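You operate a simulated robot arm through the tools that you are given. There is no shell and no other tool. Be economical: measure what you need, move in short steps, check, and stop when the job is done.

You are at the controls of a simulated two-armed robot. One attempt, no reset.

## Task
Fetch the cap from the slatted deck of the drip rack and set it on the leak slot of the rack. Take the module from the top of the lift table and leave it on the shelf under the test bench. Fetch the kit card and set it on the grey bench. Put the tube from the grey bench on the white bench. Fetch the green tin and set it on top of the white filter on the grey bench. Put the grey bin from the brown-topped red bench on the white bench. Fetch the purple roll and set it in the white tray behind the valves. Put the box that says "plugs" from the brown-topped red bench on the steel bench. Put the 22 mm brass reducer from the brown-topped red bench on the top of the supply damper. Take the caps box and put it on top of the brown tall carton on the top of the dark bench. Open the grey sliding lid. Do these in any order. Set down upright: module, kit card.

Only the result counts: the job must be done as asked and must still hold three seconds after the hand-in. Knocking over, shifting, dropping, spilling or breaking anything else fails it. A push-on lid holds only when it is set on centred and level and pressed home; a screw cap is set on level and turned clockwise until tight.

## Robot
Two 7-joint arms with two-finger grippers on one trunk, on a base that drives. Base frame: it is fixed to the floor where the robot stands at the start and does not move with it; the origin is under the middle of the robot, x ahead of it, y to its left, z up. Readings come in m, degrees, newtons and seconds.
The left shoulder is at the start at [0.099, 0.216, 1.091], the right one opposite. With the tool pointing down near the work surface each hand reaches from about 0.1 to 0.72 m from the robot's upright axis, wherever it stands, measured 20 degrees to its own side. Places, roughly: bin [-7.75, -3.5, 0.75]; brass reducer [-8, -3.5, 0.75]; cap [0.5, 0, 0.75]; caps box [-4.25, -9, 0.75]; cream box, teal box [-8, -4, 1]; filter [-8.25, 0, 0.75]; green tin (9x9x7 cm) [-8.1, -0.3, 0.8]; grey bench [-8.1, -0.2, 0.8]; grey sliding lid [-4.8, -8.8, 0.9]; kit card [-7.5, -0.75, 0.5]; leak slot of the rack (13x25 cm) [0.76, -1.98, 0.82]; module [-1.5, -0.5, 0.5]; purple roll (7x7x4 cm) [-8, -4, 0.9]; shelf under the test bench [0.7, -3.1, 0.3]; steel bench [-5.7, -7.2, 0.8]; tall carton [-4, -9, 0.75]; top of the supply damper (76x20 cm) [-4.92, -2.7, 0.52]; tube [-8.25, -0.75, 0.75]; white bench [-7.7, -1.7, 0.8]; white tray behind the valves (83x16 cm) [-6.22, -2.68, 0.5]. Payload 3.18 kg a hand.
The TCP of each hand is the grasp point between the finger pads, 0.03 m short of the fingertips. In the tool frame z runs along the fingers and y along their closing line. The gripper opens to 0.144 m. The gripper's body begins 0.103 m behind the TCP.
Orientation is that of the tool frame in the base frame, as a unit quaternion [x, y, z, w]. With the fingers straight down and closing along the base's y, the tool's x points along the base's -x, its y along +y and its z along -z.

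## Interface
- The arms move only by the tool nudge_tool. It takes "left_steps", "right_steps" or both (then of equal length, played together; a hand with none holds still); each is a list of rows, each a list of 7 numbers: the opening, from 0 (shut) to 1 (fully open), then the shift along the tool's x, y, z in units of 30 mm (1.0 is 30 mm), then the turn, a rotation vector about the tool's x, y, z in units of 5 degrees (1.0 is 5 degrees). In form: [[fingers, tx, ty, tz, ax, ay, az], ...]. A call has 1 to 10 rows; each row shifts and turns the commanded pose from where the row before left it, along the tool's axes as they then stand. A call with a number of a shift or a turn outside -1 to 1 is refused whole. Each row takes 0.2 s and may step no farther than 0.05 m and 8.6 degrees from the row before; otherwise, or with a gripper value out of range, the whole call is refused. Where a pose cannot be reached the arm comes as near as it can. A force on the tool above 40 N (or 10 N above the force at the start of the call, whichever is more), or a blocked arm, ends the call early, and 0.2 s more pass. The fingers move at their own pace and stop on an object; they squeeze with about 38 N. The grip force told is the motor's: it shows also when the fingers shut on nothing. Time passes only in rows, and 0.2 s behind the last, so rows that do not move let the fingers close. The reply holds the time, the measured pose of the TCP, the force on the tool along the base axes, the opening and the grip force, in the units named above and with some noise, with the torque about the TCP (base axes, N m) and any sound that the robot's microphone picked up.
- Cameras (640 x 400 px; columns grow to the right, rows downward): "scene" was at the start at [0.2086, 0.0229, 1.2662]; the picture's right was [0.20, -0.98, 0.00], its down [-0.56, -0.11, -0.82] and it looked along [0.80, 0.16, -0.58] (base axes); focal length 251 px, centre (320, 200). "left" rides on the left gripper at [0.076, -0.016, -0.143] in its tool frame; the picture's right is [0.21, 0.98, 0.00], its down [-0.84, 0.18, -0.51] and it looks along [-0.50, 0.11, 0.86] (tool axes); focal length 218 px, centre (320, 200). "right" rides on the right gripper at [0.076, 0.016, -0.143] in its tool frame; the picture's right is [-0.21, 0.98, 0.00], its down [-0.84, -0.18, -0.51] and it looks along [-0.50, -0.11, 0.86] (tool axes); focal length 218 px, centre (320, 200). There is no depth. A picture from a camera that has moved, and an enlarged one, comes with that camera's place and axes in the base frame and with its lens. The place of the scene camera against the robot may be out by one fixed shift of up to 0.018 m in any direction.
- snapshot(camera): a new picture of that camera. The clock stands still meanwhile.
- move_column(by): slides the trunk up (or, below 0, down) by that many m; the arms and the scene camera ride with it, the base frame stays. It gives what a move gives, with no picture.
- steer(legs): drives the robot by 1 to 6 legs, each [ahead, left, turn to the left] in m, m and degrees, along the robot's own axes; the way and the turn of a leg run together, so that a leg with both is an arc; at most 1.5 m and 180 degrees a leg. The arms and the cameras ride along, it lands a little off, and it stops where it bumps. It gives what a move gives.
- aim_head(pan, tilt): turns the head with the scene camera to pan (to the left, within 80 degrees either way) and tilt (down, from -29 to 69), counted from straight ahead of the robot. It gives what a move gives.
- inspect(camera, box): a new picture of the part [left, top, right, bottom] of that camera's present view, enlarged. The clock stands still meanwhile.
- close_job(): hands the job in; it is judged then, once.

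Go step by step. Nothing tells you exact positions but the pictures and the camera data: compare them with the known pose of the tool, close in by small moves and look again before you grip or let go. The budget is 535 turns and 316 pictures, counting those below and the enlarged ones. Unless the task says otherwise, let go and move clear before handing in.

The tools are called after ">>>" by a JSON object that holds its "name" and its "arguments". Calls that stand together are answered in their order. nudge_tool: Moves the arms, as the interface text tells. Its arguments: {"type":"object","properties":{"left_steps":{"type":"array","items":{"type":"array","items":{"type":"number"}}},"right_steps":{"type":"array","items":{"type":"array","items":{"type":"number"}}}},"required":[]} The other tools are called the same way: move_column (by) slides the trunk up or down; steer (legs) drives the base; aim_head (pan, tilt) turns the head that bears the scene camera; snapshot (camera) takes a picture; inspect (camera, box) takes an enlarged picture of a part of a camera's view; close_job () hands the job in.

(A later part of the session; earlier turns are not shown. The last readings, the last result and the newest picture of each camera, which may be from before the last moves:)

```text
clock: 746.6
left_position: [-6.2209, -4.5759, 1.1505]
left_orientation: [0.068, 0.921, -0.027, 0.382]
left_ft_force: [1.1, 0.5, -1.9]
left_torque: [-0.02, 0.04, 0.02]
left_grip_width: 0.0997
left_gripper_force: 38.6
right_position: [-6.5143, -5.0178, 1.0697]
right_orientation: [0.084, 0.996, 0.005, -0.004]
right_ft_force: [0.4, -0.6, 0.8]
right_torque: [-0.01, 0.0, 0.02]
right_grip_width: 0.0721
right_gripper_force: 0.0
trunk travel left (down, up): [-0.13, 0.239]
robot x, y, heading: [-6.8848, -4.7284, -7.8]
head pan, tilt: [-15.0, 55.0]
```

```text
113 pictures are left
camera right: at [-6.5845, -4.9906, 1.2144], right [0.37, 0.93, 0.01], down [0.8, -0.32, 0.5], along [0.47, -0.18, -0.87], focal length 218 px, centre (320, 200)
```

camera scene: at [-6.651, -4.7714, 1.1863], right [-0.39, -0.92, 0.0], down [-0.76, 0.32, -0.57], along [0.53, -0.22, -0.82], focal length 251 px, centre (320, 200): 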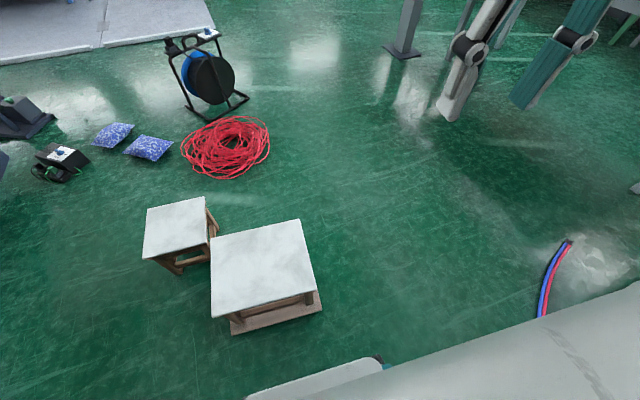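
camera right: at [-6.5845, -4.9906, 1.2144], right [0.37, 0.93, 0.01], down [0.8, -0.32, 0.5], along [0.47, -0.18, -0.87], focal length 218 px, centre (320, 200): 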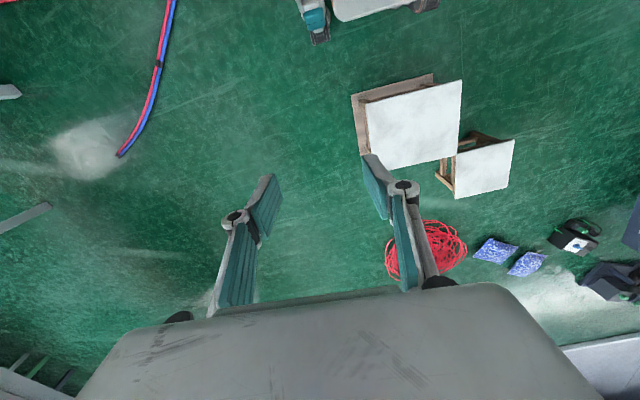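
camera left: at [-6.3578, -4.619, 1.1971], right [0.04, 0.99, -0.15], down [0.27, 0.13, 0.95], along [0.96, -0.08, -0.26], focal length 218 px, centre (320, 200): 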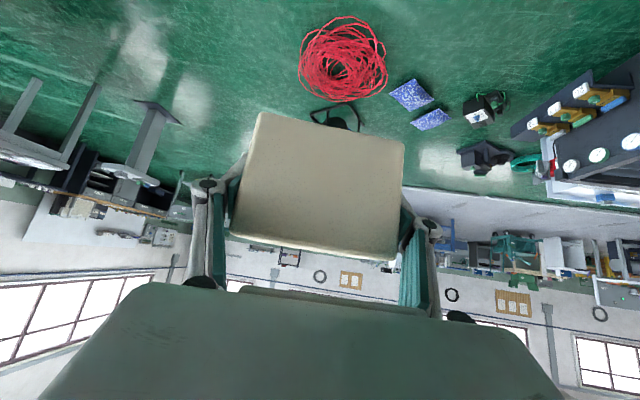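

Analysis: the coil (x≈−7.2) caught my rear corner. I'll free myself eastward, straighten, then slide south while turning gradually between coil, hose and stool.

>>> {"name": "steer", "arguments": {"legs": [[0.07, 0.0, 0], [0, 0, 7.8], [0, -0.15, 0]]}}

```text
clock: 749.8
left_position: [-6.1782, -4.643, 1.1501]
left_orientation: [0.002, 0.924, 0.001, 0.383]
left_ft_force: [0.7, -0.2, -1.8]
left_torque: [0.02, 0.06, 0.01]
left_grip_width: 0.0993
left_gripper_force: 38.0
right_position: [-6.4073, -5.1215, 1.0696]
right_orientation: [0.015, 1.0, 0.007, -0.006]
right_ft_force: [0.9, -0.4, 0.8]
right_torque: [0.02, -0.02, 0.02]
right_grip_width: 0.0722
right_gripper_force: 0.1
trunk travel left (down, up): [-0.13, 0.239]
robot x, y, heading: [-6.8159, -4.8832, 0.3]
head pan, tilt: [-15.0, 55.0]
```

>>> {"name": "steer", "arguments": {"legs": [[-0.003, -0.21, 12], [0.019, -0.078, 8]]}}

```text
clock: 753.2
left_position: [-6.2405, -4.7191, 1.1507]
left_orientation: [-0.159, 0.91, 0.068, 0.376]
left_ft_force: [0.5, -0.1, -2.3]
left_torque: [-0.01, 0.06, 0.02]
left_grip_width: 0.0992
left_gripper_force: 37.9
right_position: [-6.289, -5.2454, 1.0699]
right_orientation: [-0.16, 0.987, 0.006, -0.006]
right_ft_force: [0.1, 0.0, 0.2]
right_torque: [0.04, 0.01, 0.02]
right_grip_width: 0.0722
right_gripper_force: 0.2
trunk travel left (down, up): [-0.13, 0.239]
robot x, y, heading: [-6.7555, -5.1671, 20.3]
head pan, tilt: [-15.0, 55.0]
```

Excellent, no contact. I'll continue turning and sliding south-east.

>>> {"name": "steer", "arguments": {"legs": [[0.02, -0.098, 11], [0, -0.4, 0], [0, -0.5, 0]]}}

>>> {"name": "aim_head", "arguments": {"pan": -70, "tilt": 20}}

>>> {"name": "snapshot", "arguments": {"camera": "scene"}}

```text
clock: 762.8
left_position: [-5.8147, -5.4632, 1.1515]
left_orientation: [-0.248, 0.89, 0.104, 0.368]
left_ft_force: [-0.7, -0.6, -3.2]
left_torque: [0.02, -0.01, -0.02]
left_grip_width: 0.0999
left_gripper_force: 38.0
right_position: [-5.7588, -5.9895, 1.0715]
right_orientation: [-0.259, 0.966, 0.004, -0.006]
right_ft_force: [0.0, 0.2, -0.8]
right_torque: [0.01, -0.01, 0.0]
right_grip_width: 0.0721
right_gripper_force: 0.1
trunk travel left (down, up): [-0.13, 0.239]
robot x, y, heading: [-6.2308, -5.9999, 31.6]
head pan, tilt: [-15.0, 55.0]
```

```text
clock: 764.1
left_position: [-5.8135, -5.4633, 1.1512]
left_orientation: [-0.249, 0.89, 0.105, 0.368]
left_ft_force: [-0.4, 0.9, -3.1]
left_torque: [-0.03, 0.03, -0.01]
left_grip_width: 0.0995
left_gripper_force: 38.4
right_position: [-5.7597, -5.9898, 1.0707]
right_orientation: [-0.259, 0.966, 0.005, -0.005]
right_ft_force: [-0.2, -0.8, -0.4]
right_torque: [-0.01, -0.02, -0.03]
right_grip_width: 0.072
right_gripper_force: 0.2
trunk travel left (down, up): [-0.13, 0.239]
robot x, y, heading: [-6.2272, -6.0023, 31.7]
head pan, tilt: [-70.0, 20.0]
```

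```text
112 pictures are left
camera scene: at [-6.0135, -5.9668, 1.2383], right [-0.62, -0.79, 0.0], down [-0.27, 0.21, -0.94], along [0.74, -0.58, -0.34], focal length 251 px, centre (320, 200)
```

scene: 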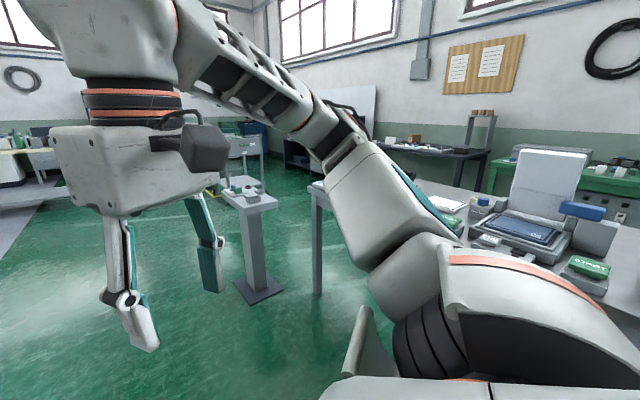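

Free of the clutter. I'll turn to face the steel bench (south).

>>> {"name": "steer", "arguments": {"legs": [[0, 0, -61], [0, 0, -60.5]]}}

>>> {"name": "aim_head", "arguments": {"pan": 0, "tilt": 35}}

>>> {"name": "snapshot", "arguments": {"camera": "scene"}}

```text
clock: 769.8
left_position: [-5.9952, -6.6407, 1.1489]
left_orientation: [0.657, 0.65, -0.27, 0.271]
left_ft_force: [-0.3, 0.4, -2.3]
left_torque: [0.06, 0.01, 0.0]
left_grip_width: 0.0994
left_gripper_force: 37.9
right_position: [-6.4705, -6.4088, 1.0707]
right_orientation: [0.72, 0.694, 0.006, 0.001]
right_ft_force: [0.6, -1.2, -1.1]
right_torque: [-0.03, 0.0, -0.02]
right_grip_width: 0.0719
right_gripper_force: 0.0
trunk travel left (down, up): [-0.13, 0.239]
robot x, y, heading: [-6.2309, -6.0037, -90.0]
head pan, tilt: [-70.0, 20.0]
```

```text
clock: 771.2
left_position: [-5.995, -6.6399, 1.1496]
left_orientation: [0.657, 0.649, -0.272, 0.27]
left_ft_force: [-0.1, -0.4, -3.0]
left_torque: [0.04, -0.03, -0.02]
left_grip_width: 0.0994
left_gripper_force: 38.0
right_position: [-6.4714, -6.4087, 1.0704]
right_orientation: [0.72, 0.694, 0.008, 0.001]
right_ft_force: [0.0, -0.1, 1.2]
right_torque: [0.05, -0.01, 0.0]
right_grip_width: 0.072
right_gripper_force: 0.1
trunk travel left (down, up): [-0.13, 0.239]
robot x, y, heading: [-6.2324, -5.9999, -90.1]
head pan, tilt: [0.0, 35.0]
```

```text
111 pictures are left
camera scene: at [-6.2282, -6.2497, 1.2145], right [-1.0, 0.0, 0.0], down [0.0, 0.57, -0.82], along [0.0, -0.82, -0.57], focal length 251 px, centre (320, 200)
```

scene: 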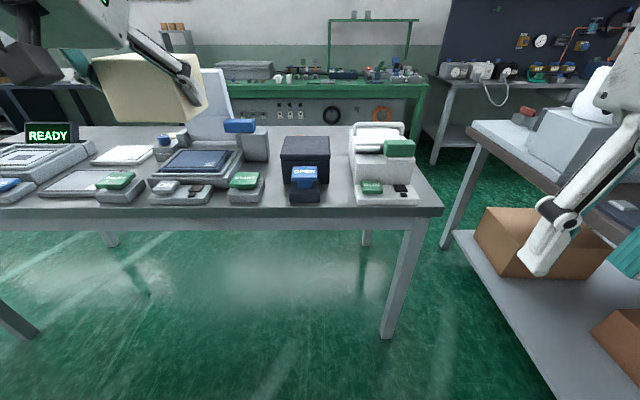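

The steel bench is crowded here; I'll look along it for a free spot.

>>> {"name": "inspect", "arguments": {"camera": "scene", "box": [0, 100, 450, 230]}}

>>> {"name": "aim_head", "arguments": {"pan": 45, "tilt": 35}}

>>> {"name": "snapshot", "arguments": {"camera": "scene"}}

```text
1.42 times, centred on (225, 165) of scene
camera zoom: at [-6.2282, -6.2497, 1.2145], right [-1.0, 0.0, 0.0], down [0.0, 0.57, -0.82], along [0.0, -0.82, -0.57], focal length 356 px, centre (455, 250)
```

zoom: 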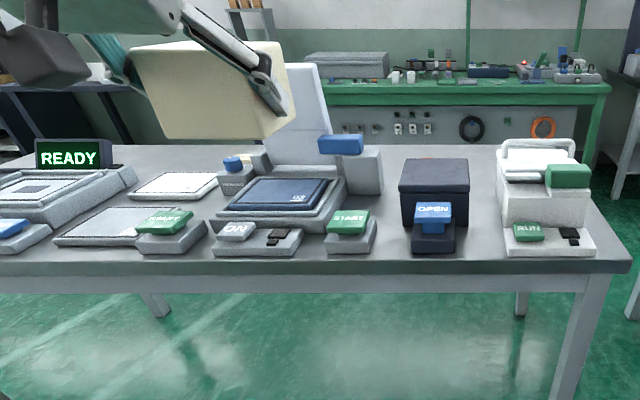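

```text
clock: 772.4
left_position: [-5.9944, -6.641, 1.1501]
left_orientation: [0.657, 0.649, -0.272, 0.269]
left_ft_force: [0.2, 0.2, -1.8]
left_torque: [0.05, -0.02, -0.02]
left_grip_width: 0.0992
left_gripper_force: 38.1
right_position: [-6.4699, -6.4085, 1.0706]
right_orientation: [0.72, 0.694, 0.007, 0.001]
right_ft_force: [-0.8, 0.1, 0.3]
right_torque: [0.01, -0.01, 0.02]
right_grip_width: 0.072
right_gripper_force: 0.1
trunk travel left (down, up): [-0.13, 0.239]
robot x, y, heading: [-6.2308, -6.0039, -90.3]
head pan, tilt: [45.0, 35.0]
```

```text
109 pictures are left
camera scene: at [-6.1658, -6.2242, 1.2145], right [-0.71, -0.7, 0.0], down [-0.4, 0.41, -0.82], along [0.58, -0.58, -0.57], focal length 251 px, centre (320, 200)
```

scene: 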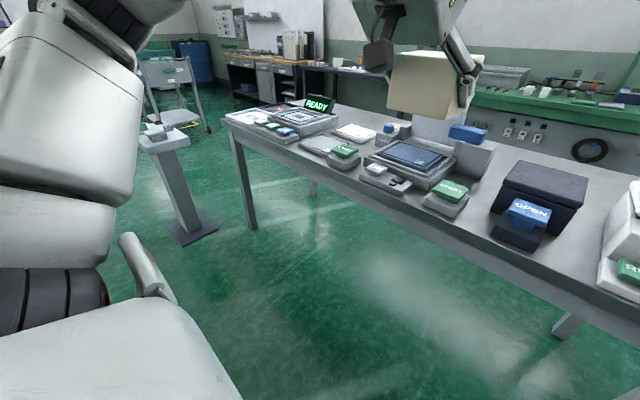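

There's free space behind the black OPEN box near the rear of the bench. I'll drive up and reach over with the pitched hand.

>>> {"name": "steer", "arguments": {"legs": [[0.42, -0.17, 0]]}}

>>> {"name": "aim_head", "arguments": {"pan": 10, "tilt": 40}}

>>> {"name": "snapshot", "arguments": {"camera": "scene"}}

>>> {"name": "snapshot", "arguments": {"camera": "left"}}

```text
clock: 775.1
left_position: [-6.1713, -7.0636, 1.1489]
left_orientation: [0.658, 0.648, -0.272, 0.27]
left_ft_force: [0.6, -1.0, -2.9]
left_torque: [0.04, 0.0, 0.0]
left_grip_width: 0.0992
left_gripper_force: 38.1
right_position: [-6.6459, -6.83, 1.0706]
right_orientation: [0.721, 0.693, 0.007, 0.0]
right_ft_force: [1.1, -0.5, -0.6]
right_torque: [0.03, -0.01, -0.01]
right_grip_width: 0.0717
right_gripper_force: 0.1
trunk travel left (down, up): [-0.13, 0.239]
robot x, y, heading: [-6.4016, -6.426, -90.3]
head pan, tilt: [45.0, 35.0]
```

```text
clock: 776.1
left_position: [-6.1708, -7.0626, 1.1515]
left_orientation: [0.658, 0.648, -0.272, 0.269]
left_ft_force: [0.1, 0.8, -2.3]
left_torque: [0.04, -0.02, -0.04]
left_grip_width: 0.0994
left_gripper_force: 37.8
right_position: [-6.6454, -6.8313, 1.0697]
right_orientation: [0.72, 0.694, 0.007, 0.0]
right_ft_force: [0.0, -0.5, 0.3]
right_torque: [0.02, -0.01, 0.0]
right_grip_width: 0.072
right_gripper_force: 0.1
trunk travel left (down, up): [-0.13, 0.239]
robot x, y, heading: [-6.4053, -6.4248, -90.3]
head pan, tilt: [10.0, 40.0]
```

```text
108 pictures are left
camera scene: at [-6.3877, -6.6675, 1.207], right [-0.99, -0.17, 0.0], down [-0.11, 0.63, -0.77], along [0.13, -0.76, -0.64], focal length 251 px, centre (320, 200)
```

scene: 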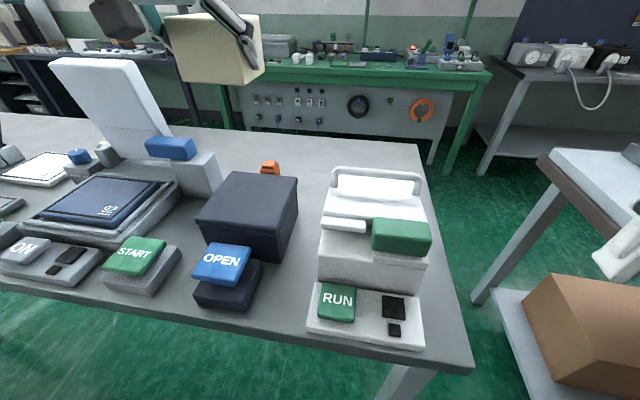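

```text
107 pictures are left
camera left: at [-6.1838, -6.9087, 1.1974], right [0.98, 0.13, -0.14], down [0.17, -0.24, 0.96], along [0.09, -0.96, -0.26], focal length 218 px, centre (320, 200)
```

left: 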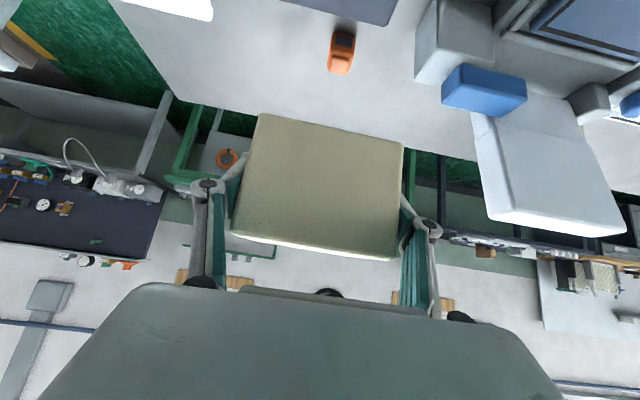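

An orange item stands behind the black box, so I'll aim to its right, at about (−6.33, −7.37), behind the gap between the devices.

>>> {"name": "steer", "arguments": {"legs": [[0, -0.05, 0]]}}

>>> {"name": "nudge_tool", "arguments": {"left_steps": [[0.5, 0, -0.93, 0, 0, 0, 0], [0.5, 0, -0.93, 0, 0, 0, 0], [0.5, -0.3, -0.93, 0.3, 0, 0, 0], [0.5, -0.3, -0.93, 0.5, 0, 0, 0], [0.5, -0.3, 0, 0.7, 0, 0, 0], [0.5, -0.3, 0, 0.7, 0, 0, 0]]}}

>>> {"name": "snapshot", "arguments": {"camera": "left"}}

>>> {"name": "snapshot", "arguments": {"camera": "scene"}}

```text
clock: 777.2
left_position: [-6.2193, -7.0628, 1.1509]
left_orientation: [0.658, 0.648, -0.271, 0.27]
left_ft_force: [-1.1, -0.3, -3.0]
left_torque: [0.07, -0.05, 0.05]
left_grip_width: 0.0994
left_gripper_force: 37.7
right_position: [-6.6955, -6.8303, 1.0697]
right_orientation: [0.721, 0.693, 0.007, 0.001]
right_ft_force: [-0.8, -0.1, -0.4]
right_torque: [0.02, -0.05, 0.0]
right_grip_width: 0.072
right_gripper_force: 0.0
trunk travel left (down, up): [-0.13, 0.239]
robot x, y, heading: [-6.4561, -6.4238, -90.3]
head pan, tilt: [10.0, 40.0]
```

```text
clock: 778.6
left_position: [-6.3299, -7.1363, 1.1272]
left_orientation: [0.657, 0.65, -0.27, 0.27]
left_ft_force: [-0.4, 0.4, -3.3]
left_torque: [0.07, -0.02, -0.02]
left_grip_width: 0.0997
left_gripper_force: 38.0
right_position: [-6.6946, -6.8301, 1.0702]
right_orientation: [0.721, 0.693, 0.007, -0.001]
right_ft_force: [-0.3, 0.1, 0.5]
right_torque: [0.04, -0.02, 0.0]
right_grip_width: 0.0718
right_gripper_force: 0.2
trunk travel left (down, up): [-0.13, 0.239]
robot x, y, heading: [-6.4533, -6.4222, -90.1]
head pan, tilt: [10.0, 40.0]
```

```text
106 pictures are left
camera left: at [-6.3441, -6.9813, 1.1747], right [0.98, 0.14, -0.14], down [0.17, -0.24, 0.95], along [0.09, -0.96, -0.26], focal length 218 px, centre (320, 200)
```

left: 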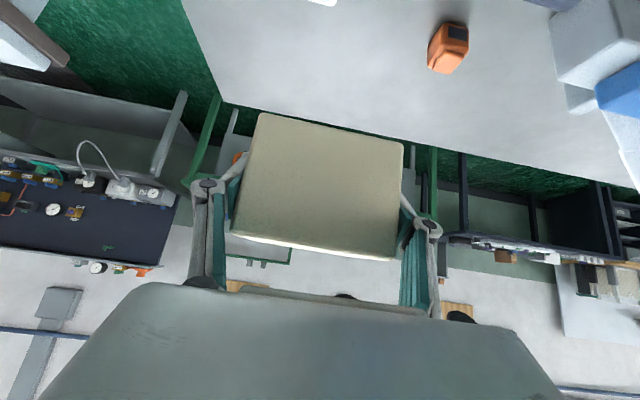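

```text
105 pictures are left
camera scene: at [-6.4373, -6.668, 1.2066], right [-0.99, -0.17, 0.0], down [-0.11, 0.63, -0.77], along [0.13, -0.75, -0.64], focal length 251 px, centre (320, 200)
```

scene: 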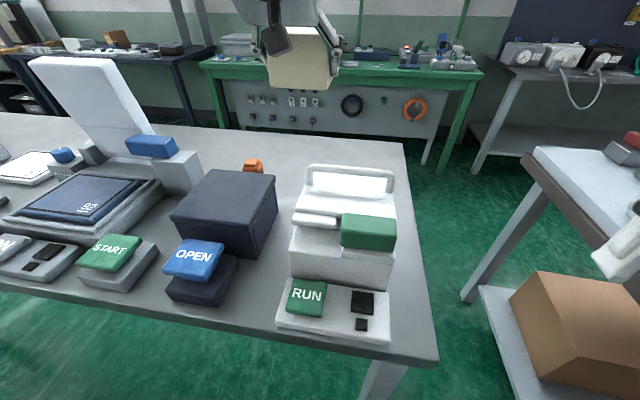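

>>> {"name": "nudge_tool", "arguments": {"left_steps": [[0.5, 0, 0, 1, 0, 0, 0], [0.5, 0, 0, 1, 0, 0, 0], [0.5, 0, 0, 1, 0, 0, 0], [0.5, 0, 0, 1, 0, 0, 0], [0.5, 0, 0, 1, 0, 0, 0], [0.5, 0, 0, 1, 0, 0, 0], [0.5, 0, 0, 1, 0, 0, 0], [0.5, 0, 0, 1, 0, 0, 0], [0.5, 0, 0, 1, 0, 0, 0], [0.5, 0, 0, 1, 0, 0, 0]]}}

>>> {"name": "snapshot", "arguments": {"camera": "left"}}

>>> {"name": "snapshot", "arguments": {"camera": "scene"}}

```text
clock: 780.8
left_position: [-6.3358, -7.3448, 0.9133]
left_orientation: [0.658, 0.649, -0.271, 0.269]
left_ft_force: [0.5, 0.1, -4.0]
left_torque: [0.08, 0.02, -0.02]
left_grip_width: 0.0992
left_gripper_force: 37.6
right_position: [-6.6949, -6.8314, 1.0692]
right_orientation: [0.72, 0.694, 0.007, 0.0]
right_ft_force: [-0.6, -0.3, -0.3]
right_torque: [0.0, 0.0, -0.01]
right_grip_width: 0.0721
right_gripper_force: 0.2
trunk travel left (down, up): [-0.13, 0.239]
robot x, y, heading: [-6.4571, -6.4217, -90.2]
head pan, tilt: [10.0, 40.0]
```

```text
104 pictures are left
camera left: at [-6.3485, -7.1912, 0.9611], right [0.98, 0.13, -0.14], down [0.17, -0.24, 0.95], along [0.09, -0.96, -0.26], focal length 218 px, centre (320, 200)
```

left: 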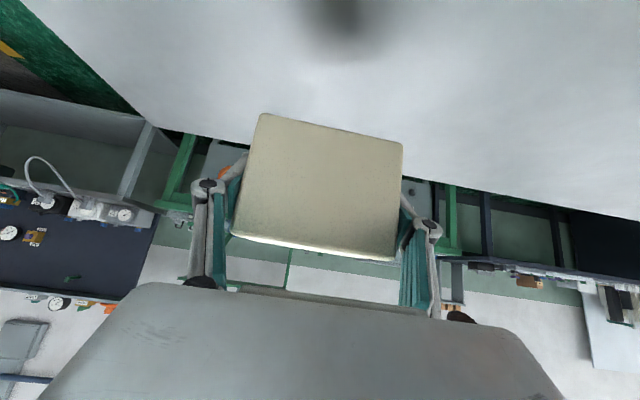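

```text
103 pictures are left
camera scene: at [-6.4373, -6.6683, 1.2065], right [-0.99, -0.17, 0.0], down [-0.11, 0.63, -0.77], along [0.13, -0.75, -0.64], focal length 251 px, centre (320, 200)
```

scene: 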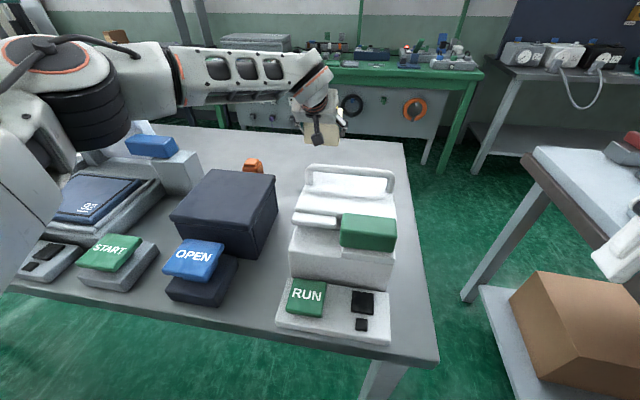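

I'll now lower straight down to contact.

>>> {"name": "nudge_tool", "arguments": {"left_steps": [[0.5, 0, 0, 0.8, 0, 0, 0], [0.5, 0.6, 0, 0.6, 0, 0, 0], [0.5, 0.4, 0, 0.4, 0, 0, 0], [0.5, 0.15, 0, 0.15, 0, 0, 0], [0.5, 0.13, 0, 0.13, 0, 0, 0], [0.5, 0.13, 0, 0.13, 0, 0, 0], [0.5, 0.13, 0, 0.13, 0, 0, 0]]}}

>>> {"name": "snapshot", "arguments": {"camera": "left"}}

```text
clock: 782.4
left_position: [-6.333, -7.3632, 0.8405]
left_orientation: [0.657, 0.648, -0.274, 0.272]
left_ft_force: [0.0, 0.5, 5.5]
left_torque: [-0.44, 0.44, -0.01]
left_grip_width: 0.0993
left_gripper_force: 38.1
right_position: [-6.6945, -6.8296, 1.0722]
right_orientation: [0.721, 0.693, 0.006, 0.001]
right_ft_force: [0.3, -0.5, 0.1]
right_torque: [-0.03, -0.03, -0.02]
right_grip_width: 0.0721
right_gripper_force: 0.0
trunk travel left (down, up): [-0.13, 0.239]
robot x, y, heading: [-6.4586, -6.425, -90.3]
head pan, tilt: [10.0, 40.0]
```

```text
102 pictures are left
camera left: at [-6.3475, -7.2078, 0.8859], right [0.98, 0.13, -0.15], down [0.17, -0.23, 0.96], along [0.09, -0.96, -0.25], focal length 218 px, centre (320, 200)
```

left: 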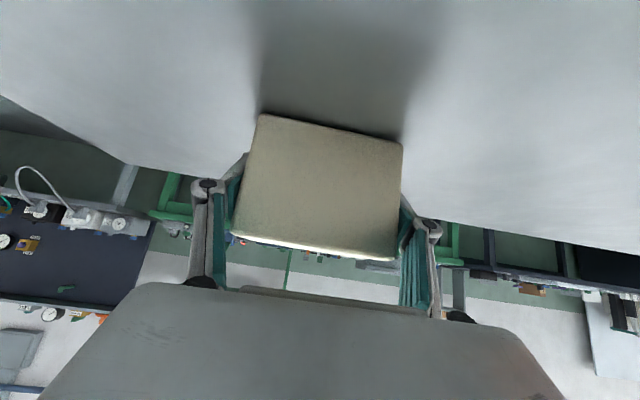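

Light contact. I'll go a hair lower, open, and withdraw along the fingers.

>>> {"name": "nudge_tool", "arguments": {"left_steps": [[0.5, 0.05, 0, 0.05, 0, 0, 0], [0.8, 0, 0, 0, 0, 0, 0], [0.9, 0, 0, 0, 0, 0, 0], [0.9, 0, 0, -0.5, 0, 0, 0], [0.9, 0, 0, -1, 0, 0, 0], [0.9, 0, 0, -1, 0, 0, 0], [0.9, 0, 0, -1, 0, 0, 0], [0.9, 0, 0, -1, 0, 0, 0], [0.9, 0, 0, -1, 0, 0, 0], [0.9, 0, 0, -1, 0, 0, 0]]}}

>>> {"name": "snapshot", "arguments": {"camera": "left"}}

>>> {"name": "snapshot", "arguments": {"camera": "scene"}}

```text
clock: 783.6
left_position: [-6.3338, -7.3397, 0.8567]
left_orientation: [0.657, 0.647, -0.273, 0.274]
left_ft_force: [-3.4, -13.3, -8.2]
left_torque: [-1.08, -0.21, 0.74]
left_grip_width: 0.1297
left_gripper_force: 0.1
right_position: [-6.6958, -6.831, 1.0704]
right_orientation: [0.721, 0.693, 0.007, 0.001]
right_ft_force: [-0.1, 1.5, -0.1]
right_torque: [-0.07, 0.05, -0.02]
right_grip_width: 0.0721
right_gripper_force: 0.1
trunk travel left (down, up): [-0.13, 0.239]
robot x, y, heading: [-6.4543, -6.4193, -90.4]
head pan, tilt: [10.0, 40.0]
stopped in row 6 (left hand): the force on the tool passed its limit at 79 N (the readings are from after the stop); the commanded pose is now the measured one
```

```text
101 pictures are left
camera left: at [-6.3476, -7.1851, 0.9025], right [0.98, 0.13, -0.14], down [0.17, -0.23, 0.96], along [0.09, -0.96, -0.25], focal length 218 px, centre (320, 200)
```

left: 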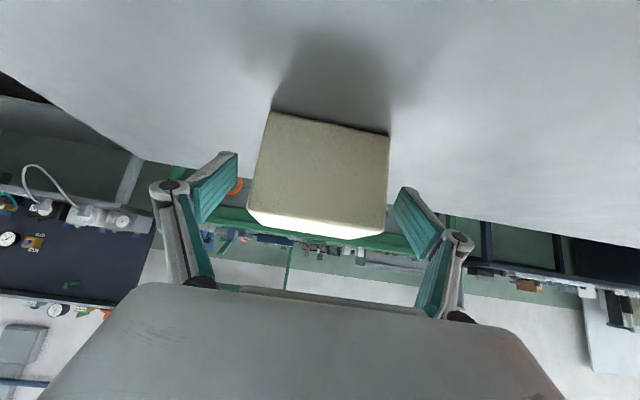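

```text
100 pictures are left
camera scene: at [-6.4377, -6.6685, 1.2065], right [-0.99, -0.17, 0.0], down [-0.11, 0.63, -0.77], along [0.13, -0.75, -0.64], focal length 251 px, centre (320, 200)
```

scene: 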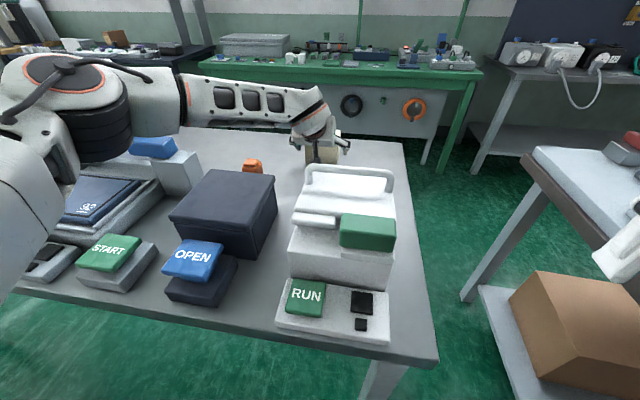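

The hand's camera touched the RUN device's rear; it appears unmoved. I'll move straight up instead of back.

>>> {"name": "nudge_tool", "arguments": {"left_steps": [[0.9, -0.3, 0, -0.3, 0, 0, 0], [0.9, -0.7, 0, -0.7, 0, 0, 0], [0.9, -0.7, 0, -0.7, 0, 0, 0], [0.9, -0.7, 0, -0.7, 0, 0, 0], [0.9, -0.7, 0, -0.7, 0, 0, 0], [0.9, -0.7, 0, -0.7, 0, 0, 0], [0.9, -0.7, 0, -0.7, 0, 0, 0]]}}

>>> {"name": "snapshot", "arguments": {"camera": "left"}}

>>> {"name": "snapshot", "arguments": {"camera": "scene"}}

```text
clock: 785.2
left_position: [-6.3359, -7.3353, 1.0512]
left_orientation: [0.656, 0.647, -0.275, 0.274]
left_ft_force: [-0.3, -0.7, 0.6]
left_torque: [0.01, 0.02, 0.03]
left_grip_width: 0.1297
left_gripper_force: 0.2
right_position: [-6.6967, -6.8297, 1.0717]
right_orientation: [0.72, 0.694, 0.007, 0.002]
right_ft_force: [1.1, 0.4, 0.1]
right_torque: [0.0, 0.02, -0.02]
right_grip_width: 0.0718
right_gripper_force: 0.1
trunk travel left (down, up): [-0.13, 0.239]
robot x, y, heading: [-6.4593, -6.424, -90.5]
head pan, tilt: [10.0, 40.0]
```

```text
99 pictures are left
camera left: at [-6.3495, -7.1798, 1.0971], right [0.98, 0.13, -0.15], down [0.17, -0.23, 0.96], along [0.09, -0.96, -0.25], focal length 218 px, centre (320, 200)
```

left: 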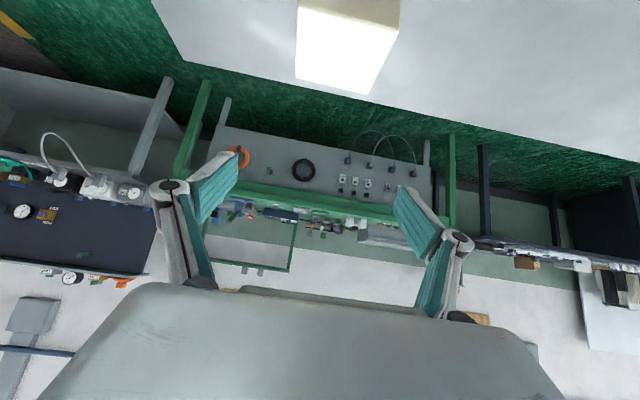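

```text
98 pictures are left
camera scene: at [-6.4376, -6.6663, 1.2074], right [-0.99, -0.17, 0.0], down [-0.11, 0.63, -0.77], along [0.13, -0.76, -0.64], focal length 251 px, centre (320, 200)
```

scene: 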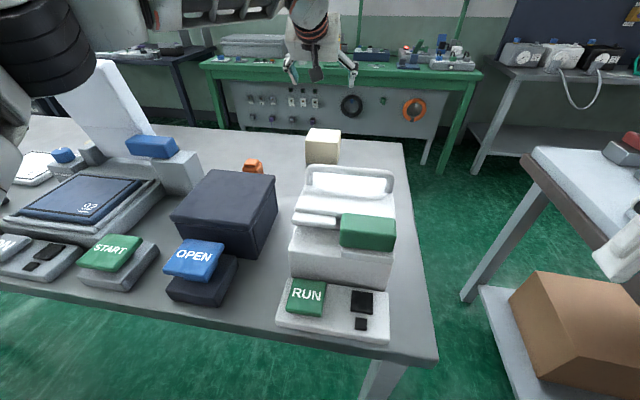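

PLUGS is on the steel bench. I'll withdraw the hand, restore its pitch, raise the trunk and back off to survey the way to the dark bench.

>>> {"name": "nudge_tool", "arguments": {"left_steps": [[0.5, 0.5, 0, -0.8, 0, 1, 0], [0.5, 0.5, 0, -0.8, 0, 1, 0], [0.5, 0.5, 0, -0.8, 0, 1, 0], [0.5, 0.6, 0, -0.6, 0, 1, 0], [0.5, 0.7, 0, -0.5, 0, 1, 0], [0.5, 0.8, 0, -0.3, 0, 1, 0], [0.5, 0.9, 0.3, -0.2, 0, 1, 0], [0.5, 0.9, 0.3, 0, 0, 1, 0], [0.5, 0.9, 0.3, 0, 0, 1, 0]]}}

>>> {"name": "move_column", "arguments": {"by": 0.06}}

>>> {"name": "steer", "arguments": {"legs": [[-0.5, 0.1, 0.4], [0, 0, 60]]}}

>>> {"name": "aim_head", "arguments": {"pan": 0, "tilt": 22}}

>>> {"name": "snapshot", "arguments": {"camera": "scene"}}

```text
clock: 787.2
left_position: [-6.318, -7.1476, 1.0726]
left_orientation: [0.709, 0.7, -0.064, 0.066]
left_ft_force: [-0.2, -0.1, 0.2]
left_torque: [0.01, 0.01, -0.02]
left_grip_width: 0.0718
left_gripper_force: 0.2
left hand out of reach, approached as far as the arm can: row 6, 7, 8, 9
right_position: [-6.696, -6.8291, 1.0707]
right_orientation: [0.72, 0.694, 0.007, 0.001]
right_ft_force: [-0.4, 0.4, 0.0]
right_torque: [0.02, -0.01, -0.03]
right_grip_width: 0.0722
right_gripper_force: 0.0
trunk travel left (down, up): [-0.13, 0.239]
robot x, y, heading: [-6.4559, -6.4211, -90.7]
head pan, tilt: [10.0, 40.0]
```

```text
clock: 788.2
left_position: [-6.3181, -7.0985, 1.2443]
left_orientation: [0.699, 0.69, -0.131, 0.133]
left_ft_force: [0.0, -0.3, -0.3]
left_torque: [0.04, 0.0, -0.05]
left_grip_width: 0.0722
left_gripper_force: 0.1
right_position: [-6.6957, -6.8307, 1.1288]
right_orientation: [0.72, 0.694, 0.008, 0.0]
right_ft_force: [-0.3, -0.4, -0.1]
right_torque: [0.03, 0.01, 0.03]
right_grip_width: 0.0718
right_gripper_force: 0.0
trunk travel left (down, up): [-0.19, 0.179]
robot x, y, heading: [-6.457, -6.4262, -90.2]
head pan, tilt: [10.0, 40.0]
```

```text
clock: 793.9
left_position: [-5.7035, -6.1458, 1.2463]
left_orientation: [0.263, 0.946, -0.048, 0.181]
left_ft_force: [-0.4, -0.5, -0.2]
left_torque: [-0.01, 0.02, 0.05]
left_grip_width: 0.0721
left_gripper_force: 0.0
right_position: [-6.1235, -6.3364, 1.1306]
right_orientation: [0.281, 0.96, 0.006, -0.003]
right_ft_force: [0.7, -0.2, 0.1]
right_torque: [0.01, 0.0, -0.02]
right_grip_width: 0.0721
right_gripper_force: 0.0
trunk travel left (down, up): [-0.19, 0.179]
robot x, y, heading: [-6.3506, -5.9241, -30.9]
head pan, tilt: [10.0, 40.0]
```

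```text
clock: 794.7
left_position: [-5.703, -6.1479, 1.2452]
left_orientation: [0.262, 0.947, -0.048, 0.181]
left_ft_force: [-1.0, -0.2, -0.3]
left_torque: [-0.01, 0.03, 0.0]
left_grip_width: 0.0719
left_gripper_force: 0.1
right_position: [-6.1245, -6.3365, 1.1316]
right_orientation: [0.281, 0.96, 0.006, -0.002]
right_ft_force: [-0.4, 0.1, -0.1]
right_torque: [-0.01, 0.01, -0.01]
right_grip_width: 0.072
right_gripper_force: 0.1
trunk travel left (down, up): [-0.19, 0.179]
robot x, y, heading: [-6.3505, -5.9224, -30.9]
head pan, tilt: [0.0, 22.0]
```

```text
97 pictures are left
camera scene: at [-6.1786, -6.019, 1.3032], right [-0.51, -0.86, 0.0], down [-0.32, 0.19, -0.93], along [0.8, -0.47, -0.38], focal length 251 px, centre (320, 200)
```

scene: 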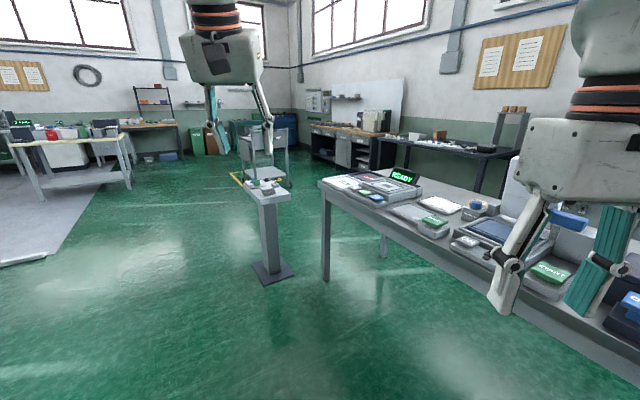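

The dark bench is at the back. I'll drive east past the stand and then south toward it.

>>> {"name": "steer", "arguments": {"legs": [[0, 0, 30.9], [1.3, 0, 0], [1.3, 0, 0], [0, 0, -90], [1.2, 0, 0]]}}

>>> {"name": "aim_head", "arguments": {"pan": -10, "tilt": 25}}

>>> {"name": "snapshot", "arguments": {"camera": "scene"}}

```text
clock: 818.5
left_position: [-3.5241, -7.8109, 1.2447]
left_orientation: [0.687, 0.702, -0.13, 0.136]
left_ft_force: [0.1, 0.0, 0.4]
left_torque: [-0.01, 0.01, -0.03]
left_grip_width: 0.0717
left_gripper_force: 0.0
right_position: [-3.9098, -7.5546, 1.1307]
right_orientation: [0.709, 0.706, 0.007, 0.002]
right_ft_force: [0.5, 0.1, 0.7]
right_torque: [0.01, -0.01, 0.03]
right_grip_width: 0.0719
right_gripper_force: 0.1
trunk travel left (down, up): [-0.19, 0.179]
robot x, y, heading: [-3.6828, -7.1434, -88.4]
head pan, tilt: [0.0, 22.0]
```

```text
clock: 819.2
left_position: [-3.5246, -7.8099, 1.2463]
left_orientation: [0.687, 0.702, -0.129, 0.135]
left_ft_force: [0.2, 0.2, -0.1]
left_torque: [0.01, 0.02, 0.0]
left_grip_width: 0.0719
left_gripper_force: 0.0
right_position: [-3.9102, -7.5553, 1.1323]
right_orientation: [0.709, 0.705, 0.007, 0.001]
right_ft_force: [-0.6, 0.7, 0.7]
right_torque: [-0.02, -0.04, 0.0]
right_grip_width: 0.0719
right_gripper_force: 0.0
trunk travel left (down, up): [-0.19, 0.179]
robot x, y, heading: [-3.6822, -7.143, -88.3]
head pan, tilt: [-10.0, 25.0]
```

```text
96 pictures are left
camera scene: at [-3.6897, -7.3321, 1.2984], right [-0.99, 0.15, 0.0], down [0.06, 0.42, -0.91], along [-0.13, -0.9, -0.42], focal length 251 px, centre (320, 200)
```

scene: 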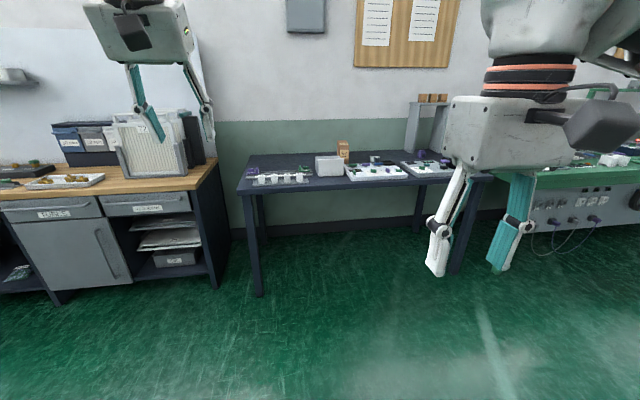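

>>> {"name": "inspect", "arguments": {"camera": "scene", "box": [225, 80, 475, 230]}}

```text
2.56 times, centred on (350, 155) of scene
camera zoom: at [-3.6897, -7.3321, 1.2984], right [-0.99, 0.15, 0.0], down [0.06, 0.42, -0.91], along [-0.13, -0.9, -0.42], focal length 642 px, centre (243, 315)
```

zoom: 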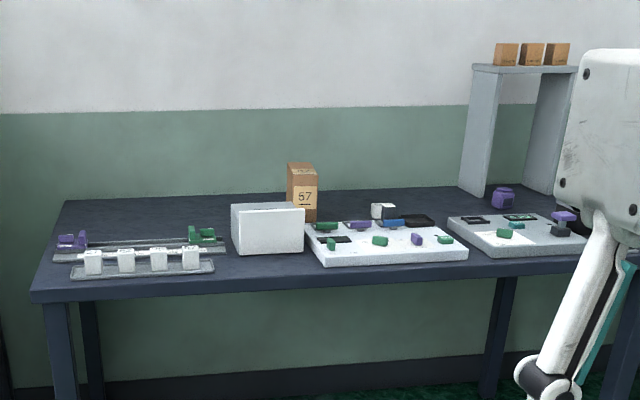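

The tall carton marked "67" is at about (−4.08, −8.97). A small white/black cube is near (−4.34, −9.05), and a grey box stands in front-left. I'll straighten the left hand and drive closer.

>>> {"name": "nudge_tool", "arguments": {"left_steps": [[0.5, 0.8, 0, 0, 0, 1, 0], [0.5, 0.8, 0, 0, 0, 1, 0], [0.5, 0.8, 0, 0, 0, 1, 0], [0.5, 0.8, 0, 0.3, 0, 1, 0], [0.5, 0.8, 0, 0.3, 0, 0.3, 0], [0.5, 0.8, 0.5, 0.3, 0, 0, 0], [0.5, 0.8, 0.5, 0.3, 0, 0, 0]], "right_steps": [[0.5, 0, -0.7, 0, 0, 0, 0], [0.5, 0, -0.7, 0, 0, 0, 0], [0.5, 0, -0.7, 0, 0, 0, 0], [0.5, 0, 0, 0, 0, 0, 0], [0.5, 0, 0, 0, 0, 0, 0], [0.5, 0, 0, 0, 0, 0, 0], [0.5, 0, 0, 0, 0, 0, 0]]}}

>>> {"name": "steer", "arguments": {"legs": [[1.0, 0, -1.7], [0, -0.35, 0]]}}

>>> {"name": "aim_head", "arguments": {"pan": -15, "tilt": 35}}

>>> {"name": "snapshot", "arguments": {"camera": "scene"}}

```text
clock: 820.8
left_position: [-3.479, -7.6928, 1.1709]
left_orientation: [0.695, 0.713, -0.062, 0.064]
left_ft_force: [-0.7, -0.1, -0.3]
left_torque: [0.0, 0.01, -0.01]
left_grip_width: 0.0719
left_gripper_force: 0.2
left hand out of reach, approached as far as the arm can: row 1, 2, 3, 4
right_position: [-3.9715, -7.557, 1.1314]
right_orientation: [0.709, 0.705, 0.006, 0.002]
right_ft_force: [0.9, -0.3, 0.3]
right_torque: [-0.01, 0.0, 0.04]
right_grip_width: 0.0715
right_gripper_force: 0.1
trunk travel left (down, up): [-0.19, 0.179]
robot x, y, heading: [-3.6828, -7.1407, -88.5]
head pan, tilt: [-10.0, 25.0]
```

```text
clock: 829.2
left_position: [-3.8611, -8.6847, 1.1701]
left_orientation: [0.713, 0.696, -0.062, 0.063]
left_ft_force: [-0.4, -0.2, 0.4]
left_torque: [0.02, 0.03, -0.04]
left_grip_width: 0.0722
left_gripper_force: 0.0
right_position: [-4.3464, -8.5255, 1.1298]
right_orientation: [0.726, 0.688, 0.008, 0.002]
right_ft_force: [0.0, 0.7, -0.3]
right_torque: [-0.04, -0.01, 0.01]
right_grip_width: 0.0719
right_gripper_force: 0.0
trunk travel left (down, up): [-0.19, 0.179]
robot x, y, heading: [-4.0376, -8.1268, -91.3]
head pan, tilt: [-10.0, 25.0]
```

```text
clock: 830.0
left_position: [-3.8604, -8.6846, 1.1697]
left_orientation: [0.713, 0.696, -0.064, 0.063]
left_ft_force: [0.2, 0.3, 0.4]
left_torque: [0.0, -0.03, -0.04]
left_grip_width: 0.072
left_gripper_force: 0.0
right_position: [-4.3457, -8.5252, 1.1307]
right_orientation: [0.726, 0.688, 0.006, 0.001]
right_ft_force: [-0.1, 0.1, 0.2]
right_torque: [-0.01, 0.01, -0.02]
right_grip_width: 0.0722
right_gripper_force: 0.0
trunk travel left (down, up): [-0.19, 0.179]
robot x, y, heading: [-4.0366, -8.1273, -91.4]
head pan, tilt: [-15.0, 35.0]
```

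```text
94 pictures are left
camera scene: at [-4.0596, -8.3088, 1.2827], right [-0.96, 0.28, 0.0], down [0.16, 0.55, -0.82], along [-0.23, -0.79, -0.57], focal length 251 px, centre (320, 200)
```

scene: 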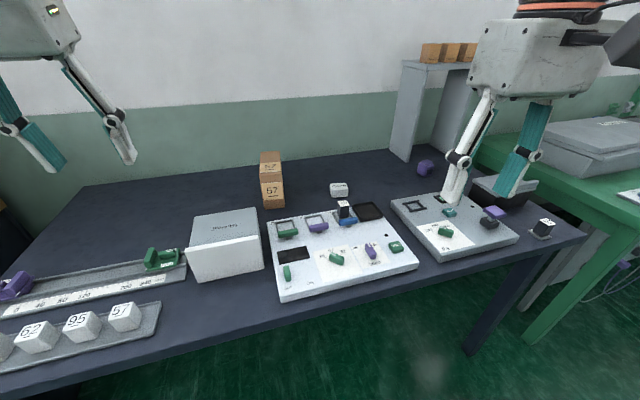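

>>> {"name": "nudge_tool", "arguments": {"right_steps": [[0.5, 1, 0, -0.3, 0, 0, 0], [0.5, 1, 0, -0.3, 0, 0, 0], [0.5, 0.3, 0.9, 0, 0, 0, 0], [0.5, 0, 0.9, 0, 0, 0, 0], [0.5, 0, 0.9, 0, 0, 0, 0], [0.5, 0, 0.9, 0, 0, 0, 0]]}}

>>> {"name": "inspect", "arguments": {"camera": "scene", "box": [380, 120, 620, 270]}}

>>> {"name": "inspect", "arguments": {"camera": "scene", "box": [170, 130, 410, 310]}}

```text
clock: 831.4
left_position: [-3.8594, -8.6841, 1.1696]
left_orientation: [0.713, 0.695, -0.063, 0.063]
left_ft_force: [1.6, -0.2, -0.7]
left_torque: [0.03, 0.01, -0.03]
left_grip_width: 0.072
left_gripper_force: 0.0
right_position: [-4.2334, -8.4616, 1.1511]
right_orientation: [0.727, 0.687, 0.007, 0.001]
right_ft_force: [0.6, -0.5, -0.3]
right_torque: [0.0, 0.01, -0.02]
right_grip_width: 0.0719
right_gripper_force: 0.0
trunk travel left (down, up): [-0.19, 0.179]
robot x, y, heading: [-4.0398, -8.125, -91.5]
head pan, tilt: [-15.0, 35.0]
```

```text
2.67 times, centred on (500, 195) of scene
camera zoom: at [-4.0589, -8.3091, 1.2826], right [-0.96, 0.28, 0.0], down [0.16, 0.55, -0.82], along [-0.23, -0.79, -0.57], focal length 668 px, centre (-160, 213)
```

zoom: 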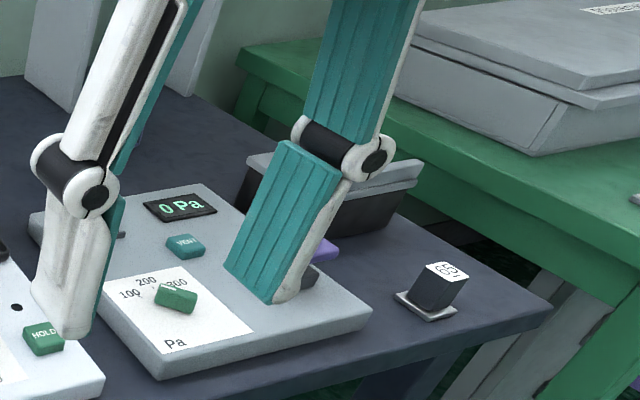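

```text
2.22 times, centred on (290, 220) of scene
camera zoom: at [-4.0589, -8.3091, 1.2826], right [-0.96, 0.28, 0.0], down [0.16, 0.55, -0.82], along [-0.23, -0.79, -0.57], focal length 557 px, centre (387, 156)
```

zoom: 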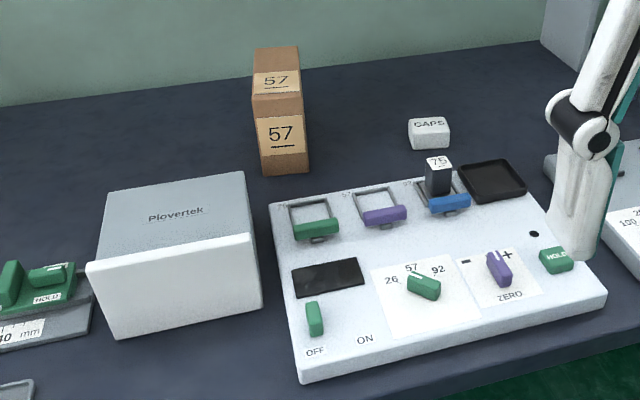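

The CAPS box is the small white one at (−4.33, −9.01). The tall carton "57" has its top at z≈0.92, near (−4.105, −9.03). The grey lid is on the dark box at the right corner. I'll move in, lower the trunk and bring the right hand over CAPS.

>>> {"name": "nudge_tool", "arguments": {"right_steps": [[0.5, -1, 0, 0, 0, 0, 0], [0.5, -1, 0, 0, 0, 0, 0], [0.5, -1, 0, 0, 0, 0, 0], [0.5, -1, 0, 0, 0, 0, 0], [0.5, -1, 0, 0, 0, 0, 0]]}}

>>> {"name": "steer", "arguments": {"legs": [[0.11, -0.13, 1.4]]}}

>>> {"name": "move_column", "arguments": {"by": -0.12}}

>>> {"name": "nudge_tool", "arguments": {"right_steps": [[0.6, -0.9, 0, 0, 0, 0, 0], [0.6, -0.9, 0, 0, 0, 0, 0], [0.6, -0.9, 0, 0, 0, 0, 0], [0.6, -0.9, 0, 0, 0, 0, 0], [0.6, -0.9, 0, 0.3, 0, 0, 0], [0.6, -0.9, 0, 0.5, 0, 0, 0]]}}

>>> {"name": "snapshot", "arguments": {"camera": "right"}}

>>> {"name": "snapshot", "arguments": {"camera": "scene"}}

```text
clock: 832.6
left_position: [-3.8602, -8.6855, 1.17]
left_orientation: [0.713, 0.696, -0.063, 0.062]
left_ft_force: [0.3, -0.6, -0.7]
left_torque: [0.01, 0.0, -0.02]
left_grip_width: 0.0717
left_gripper_force: 0.0
right_position: [-4.2423, -8.6118, 1.1492]
right_orientation: [0.726, 0.688, 0.006, 0.001]
right_ft_force: [0.1, -0.8, -0.3]
right_torque: [0.0, 0.02, -0.04]
right_grip_width: 0.0721
right_gripper_force: 0.2
trunk travel left (down, up): [-0.19, 0.179]
robot x, y, heading: [-4.0397, -8.1291, -91.4]
head pan, tilt: [-15.0, 35.0]
```

```text
clock: 834.4
left_position: [-3.98, -8.7916, 1.1716]
left_orientation: [0.704, 0.705, -0.062, 0.064]
left_ft_force: [0.5, 0.1, -0.4]
left_torque: [-0.02, -0.06, -0.06]
left_grip_width: 0.0721
left_gripper_force: 0.1
right_position: [-4.3621, -8.7269, 1.1495]
right_orientation: [0.717, 0.697, 0.008, 0.002]
right_ft_force: [-0.6, -0.6, 0.7]
right_torque: [0.0, -0.02, 0.0]
right_grip_width: 0.0722
right_gripper_force: 0.1
trunk travel left (down, up): [-0.19, 0.179]
robot x, y, heading: [-4.1707, -8.2358, -89.7]
head pan, tilt: [-15.0, 35.0]
```

```text
clock: 835.9
left_position: [-3.9786, -8.7887, 1.0526]
left_orientation: [0.704, 0.705, -0.064, 0.065]
left_ft_force: [-0.2, 0.9, -0.5]
left_torque: [-0.06, -0.02, 0.0]
left_grip_width: 0.0718
left_gripper_force: 0.1
right_position: [-4.3622, -8.726, 1.0305]
right_orientation: [0.716, 0.698, 0.005, 0.003]
right_ft_force: [0.0, 0.4, -0.4]
right_torque: [-0.04, 0.02, -0.02]
right_grip_width: 0.072
right_gripper_force: 0.0
trunk travel left (down, up): [-0.07, 0.299]
robot x, y, heading: [-4.1721, -8.2357, -89.7]
head pan, tilt: [-15.0, 35.0]
```

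```text
clock: 837.3
left_position: [-3.98, -8.7925, 1.0494]
left_orientation: [0.704, 0.705, -0.061, 0.063]
left_ft_force: [0.2, -0.1, 0.5]
left_torque: [0.03, -0.03, 0.01]
left_grip_width: 0.0718
left_gripper_force: 0.0
right_position: [-4.3653, -8.8887, 1.0021]
right_orientation: [0.716, 0.698, 0.007, 0.0]
right_ft_force: [-0.8, -0.2, -0.6]
right_torque: [0.04, 0.01, -0.01]
right_grip_width: 0.0861
right_gripper_force: 0.1
trunk travel left (down, up): [-0.07, 0.299]
robot x, y, heading: [-4.1676, -8.2381, -89.6]
head pan, tilt: [-15.0, 35.0]
```

```text
91 pictures are left
camera right: at [-4.3484, -8.8145, 1.1458], right [0.97, -0.23, 0.01], down [-0.21, -0.84, 0.5], along [-0.11, -0.49, -0.87], focal length 218 px, centre (320, 200)
```

right: 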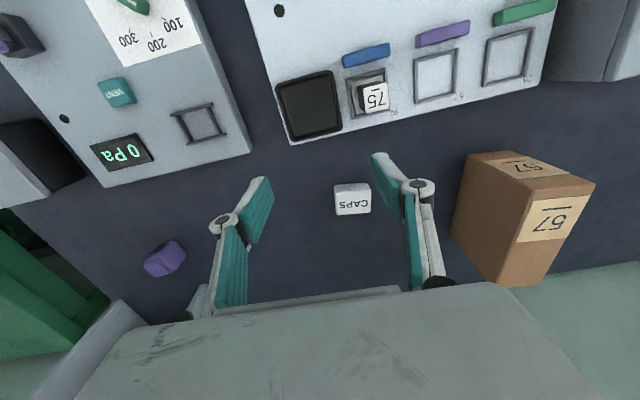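

```text
90 pictures are left
camera scene: at [-4.187, -8.5479, 1.1372], right [-0.97, 0.26, 0.0], down [0.15, 0.56, -0.82], along [-0.21, -0.79, -0.57], focal length 251 px, centre (320, 200)
```

scene: 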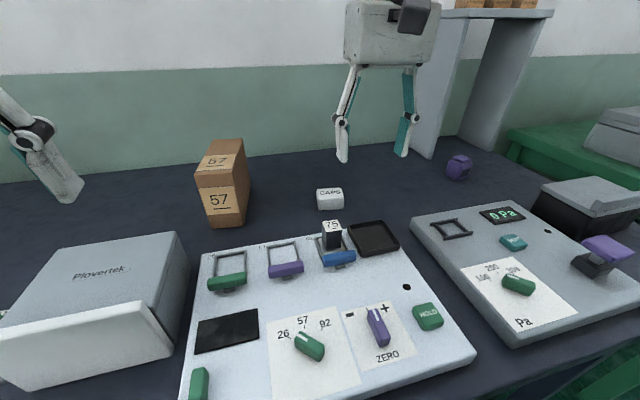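

I'll enlarge the right-hand view to measure the carton.

>>> {"name": "inspect", "arguments": {"camera": "right", "box": [420, 130, 620, 300]}}

>>> {"name": "inspect", "arguments": {"camera": "scene", "box": [160, 120, 360, 250]}}

```text
2.35 times, centred on (520, 215) of right
camera zoom: at [-4.3484, -8.8145, 1.1458], right [0.97, -0.23, 0.01], down [-0.21, -0.84, 0.5], along [-0.11, -0.49, -0.87], focal length 514 px, centre (-151, 165)
```

zoom: 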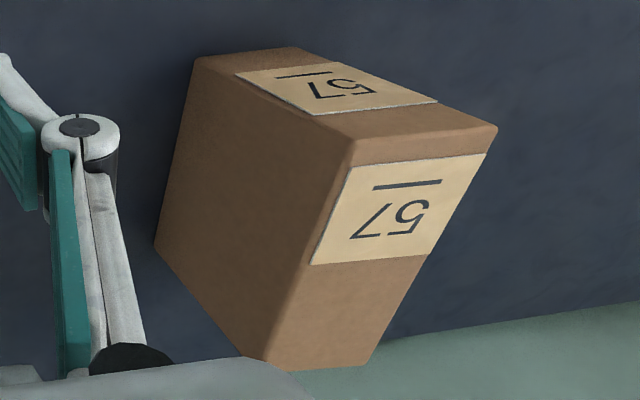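

```text
3.08 times, centred on (260, 185) of scene
camera zoom: at [-4.187, -8.5479, 1.1372], right [-0.97, 0.26, 0.0], down [0.15, 0.56, -0.82], along [-0.21, -0.79, -0.57], focal length 771 px, centre (505, 246)
```

zoom: 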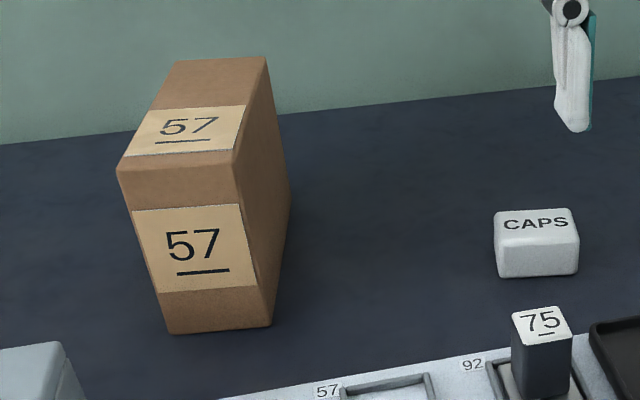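

Carton top is at z≈0.922, spanning x −4.145…−4.081 and y −8.98…−9.14. CAPS is about 0.064 m wide at (−4.335, −9.02). I'll go over CAPS and down.

>>> {"name": "nudge_tool", "arguments": {"right_steps": [[0.75, -0.9, 0.2, 0.3, 0, 0, 0], [0.75, -0.9, 0.2, 0.5, 0, 0, 0], [0.75, -0.9, 0.2, 0.8, 0, 0, 0], [0.75, -0.9, 0.2, 1, 0, 0, 0], [0.75, -0.7, 0.2, 1, 0, 0, 0]]}}

>>> {"name": "snapshot", "arguments": {"camera": "right"}}

```text
clock: 838.5
left_position: [-3.978, -8.7934, 1.047]
left_orientation: [0.704, 0.705, -0.061, 0.061]
left_ft_force: [0.6, -0.1, -0.3]
left_torque: [0.06, 0.0, 0.02]
left_grip_width: 0.0721
left_gripper_force: 0.1
right_position: [-4.3489, -8.9665, 0.9405]
right_orientation: [0.717, 0.697, 0.009, -0.001]
right_ft_force: [-0.3, -1.0, -0.4]
right_torque: [0.03, -0.02, -0.04]
right_grip_width: 0.1079
right_gripper_force: 0.1
right hand out of reach, approached as far as the arm can: row 2, 3, 4
trunk travel left (down, up): [-0.07, 0.299]
robot x, y, heading: [-4.1675, -8.2379, -89.8]
head pan, tilt: [-15.0, 35.0]
```

```text
87 pictures are left
camera right: at [-4.3324, -8.8909, 1.0859], right [0.97, -0.24, 0.01], down [-0.21, -0.84, 0.5], along [-0.11, -0.48, -0.87], focal length 218 px, centre (320, 200)
```

right: 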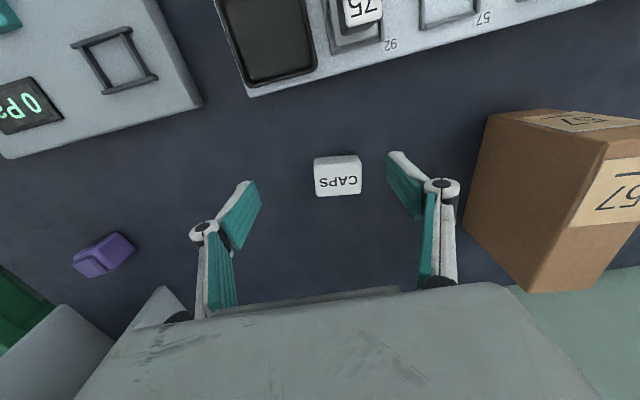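

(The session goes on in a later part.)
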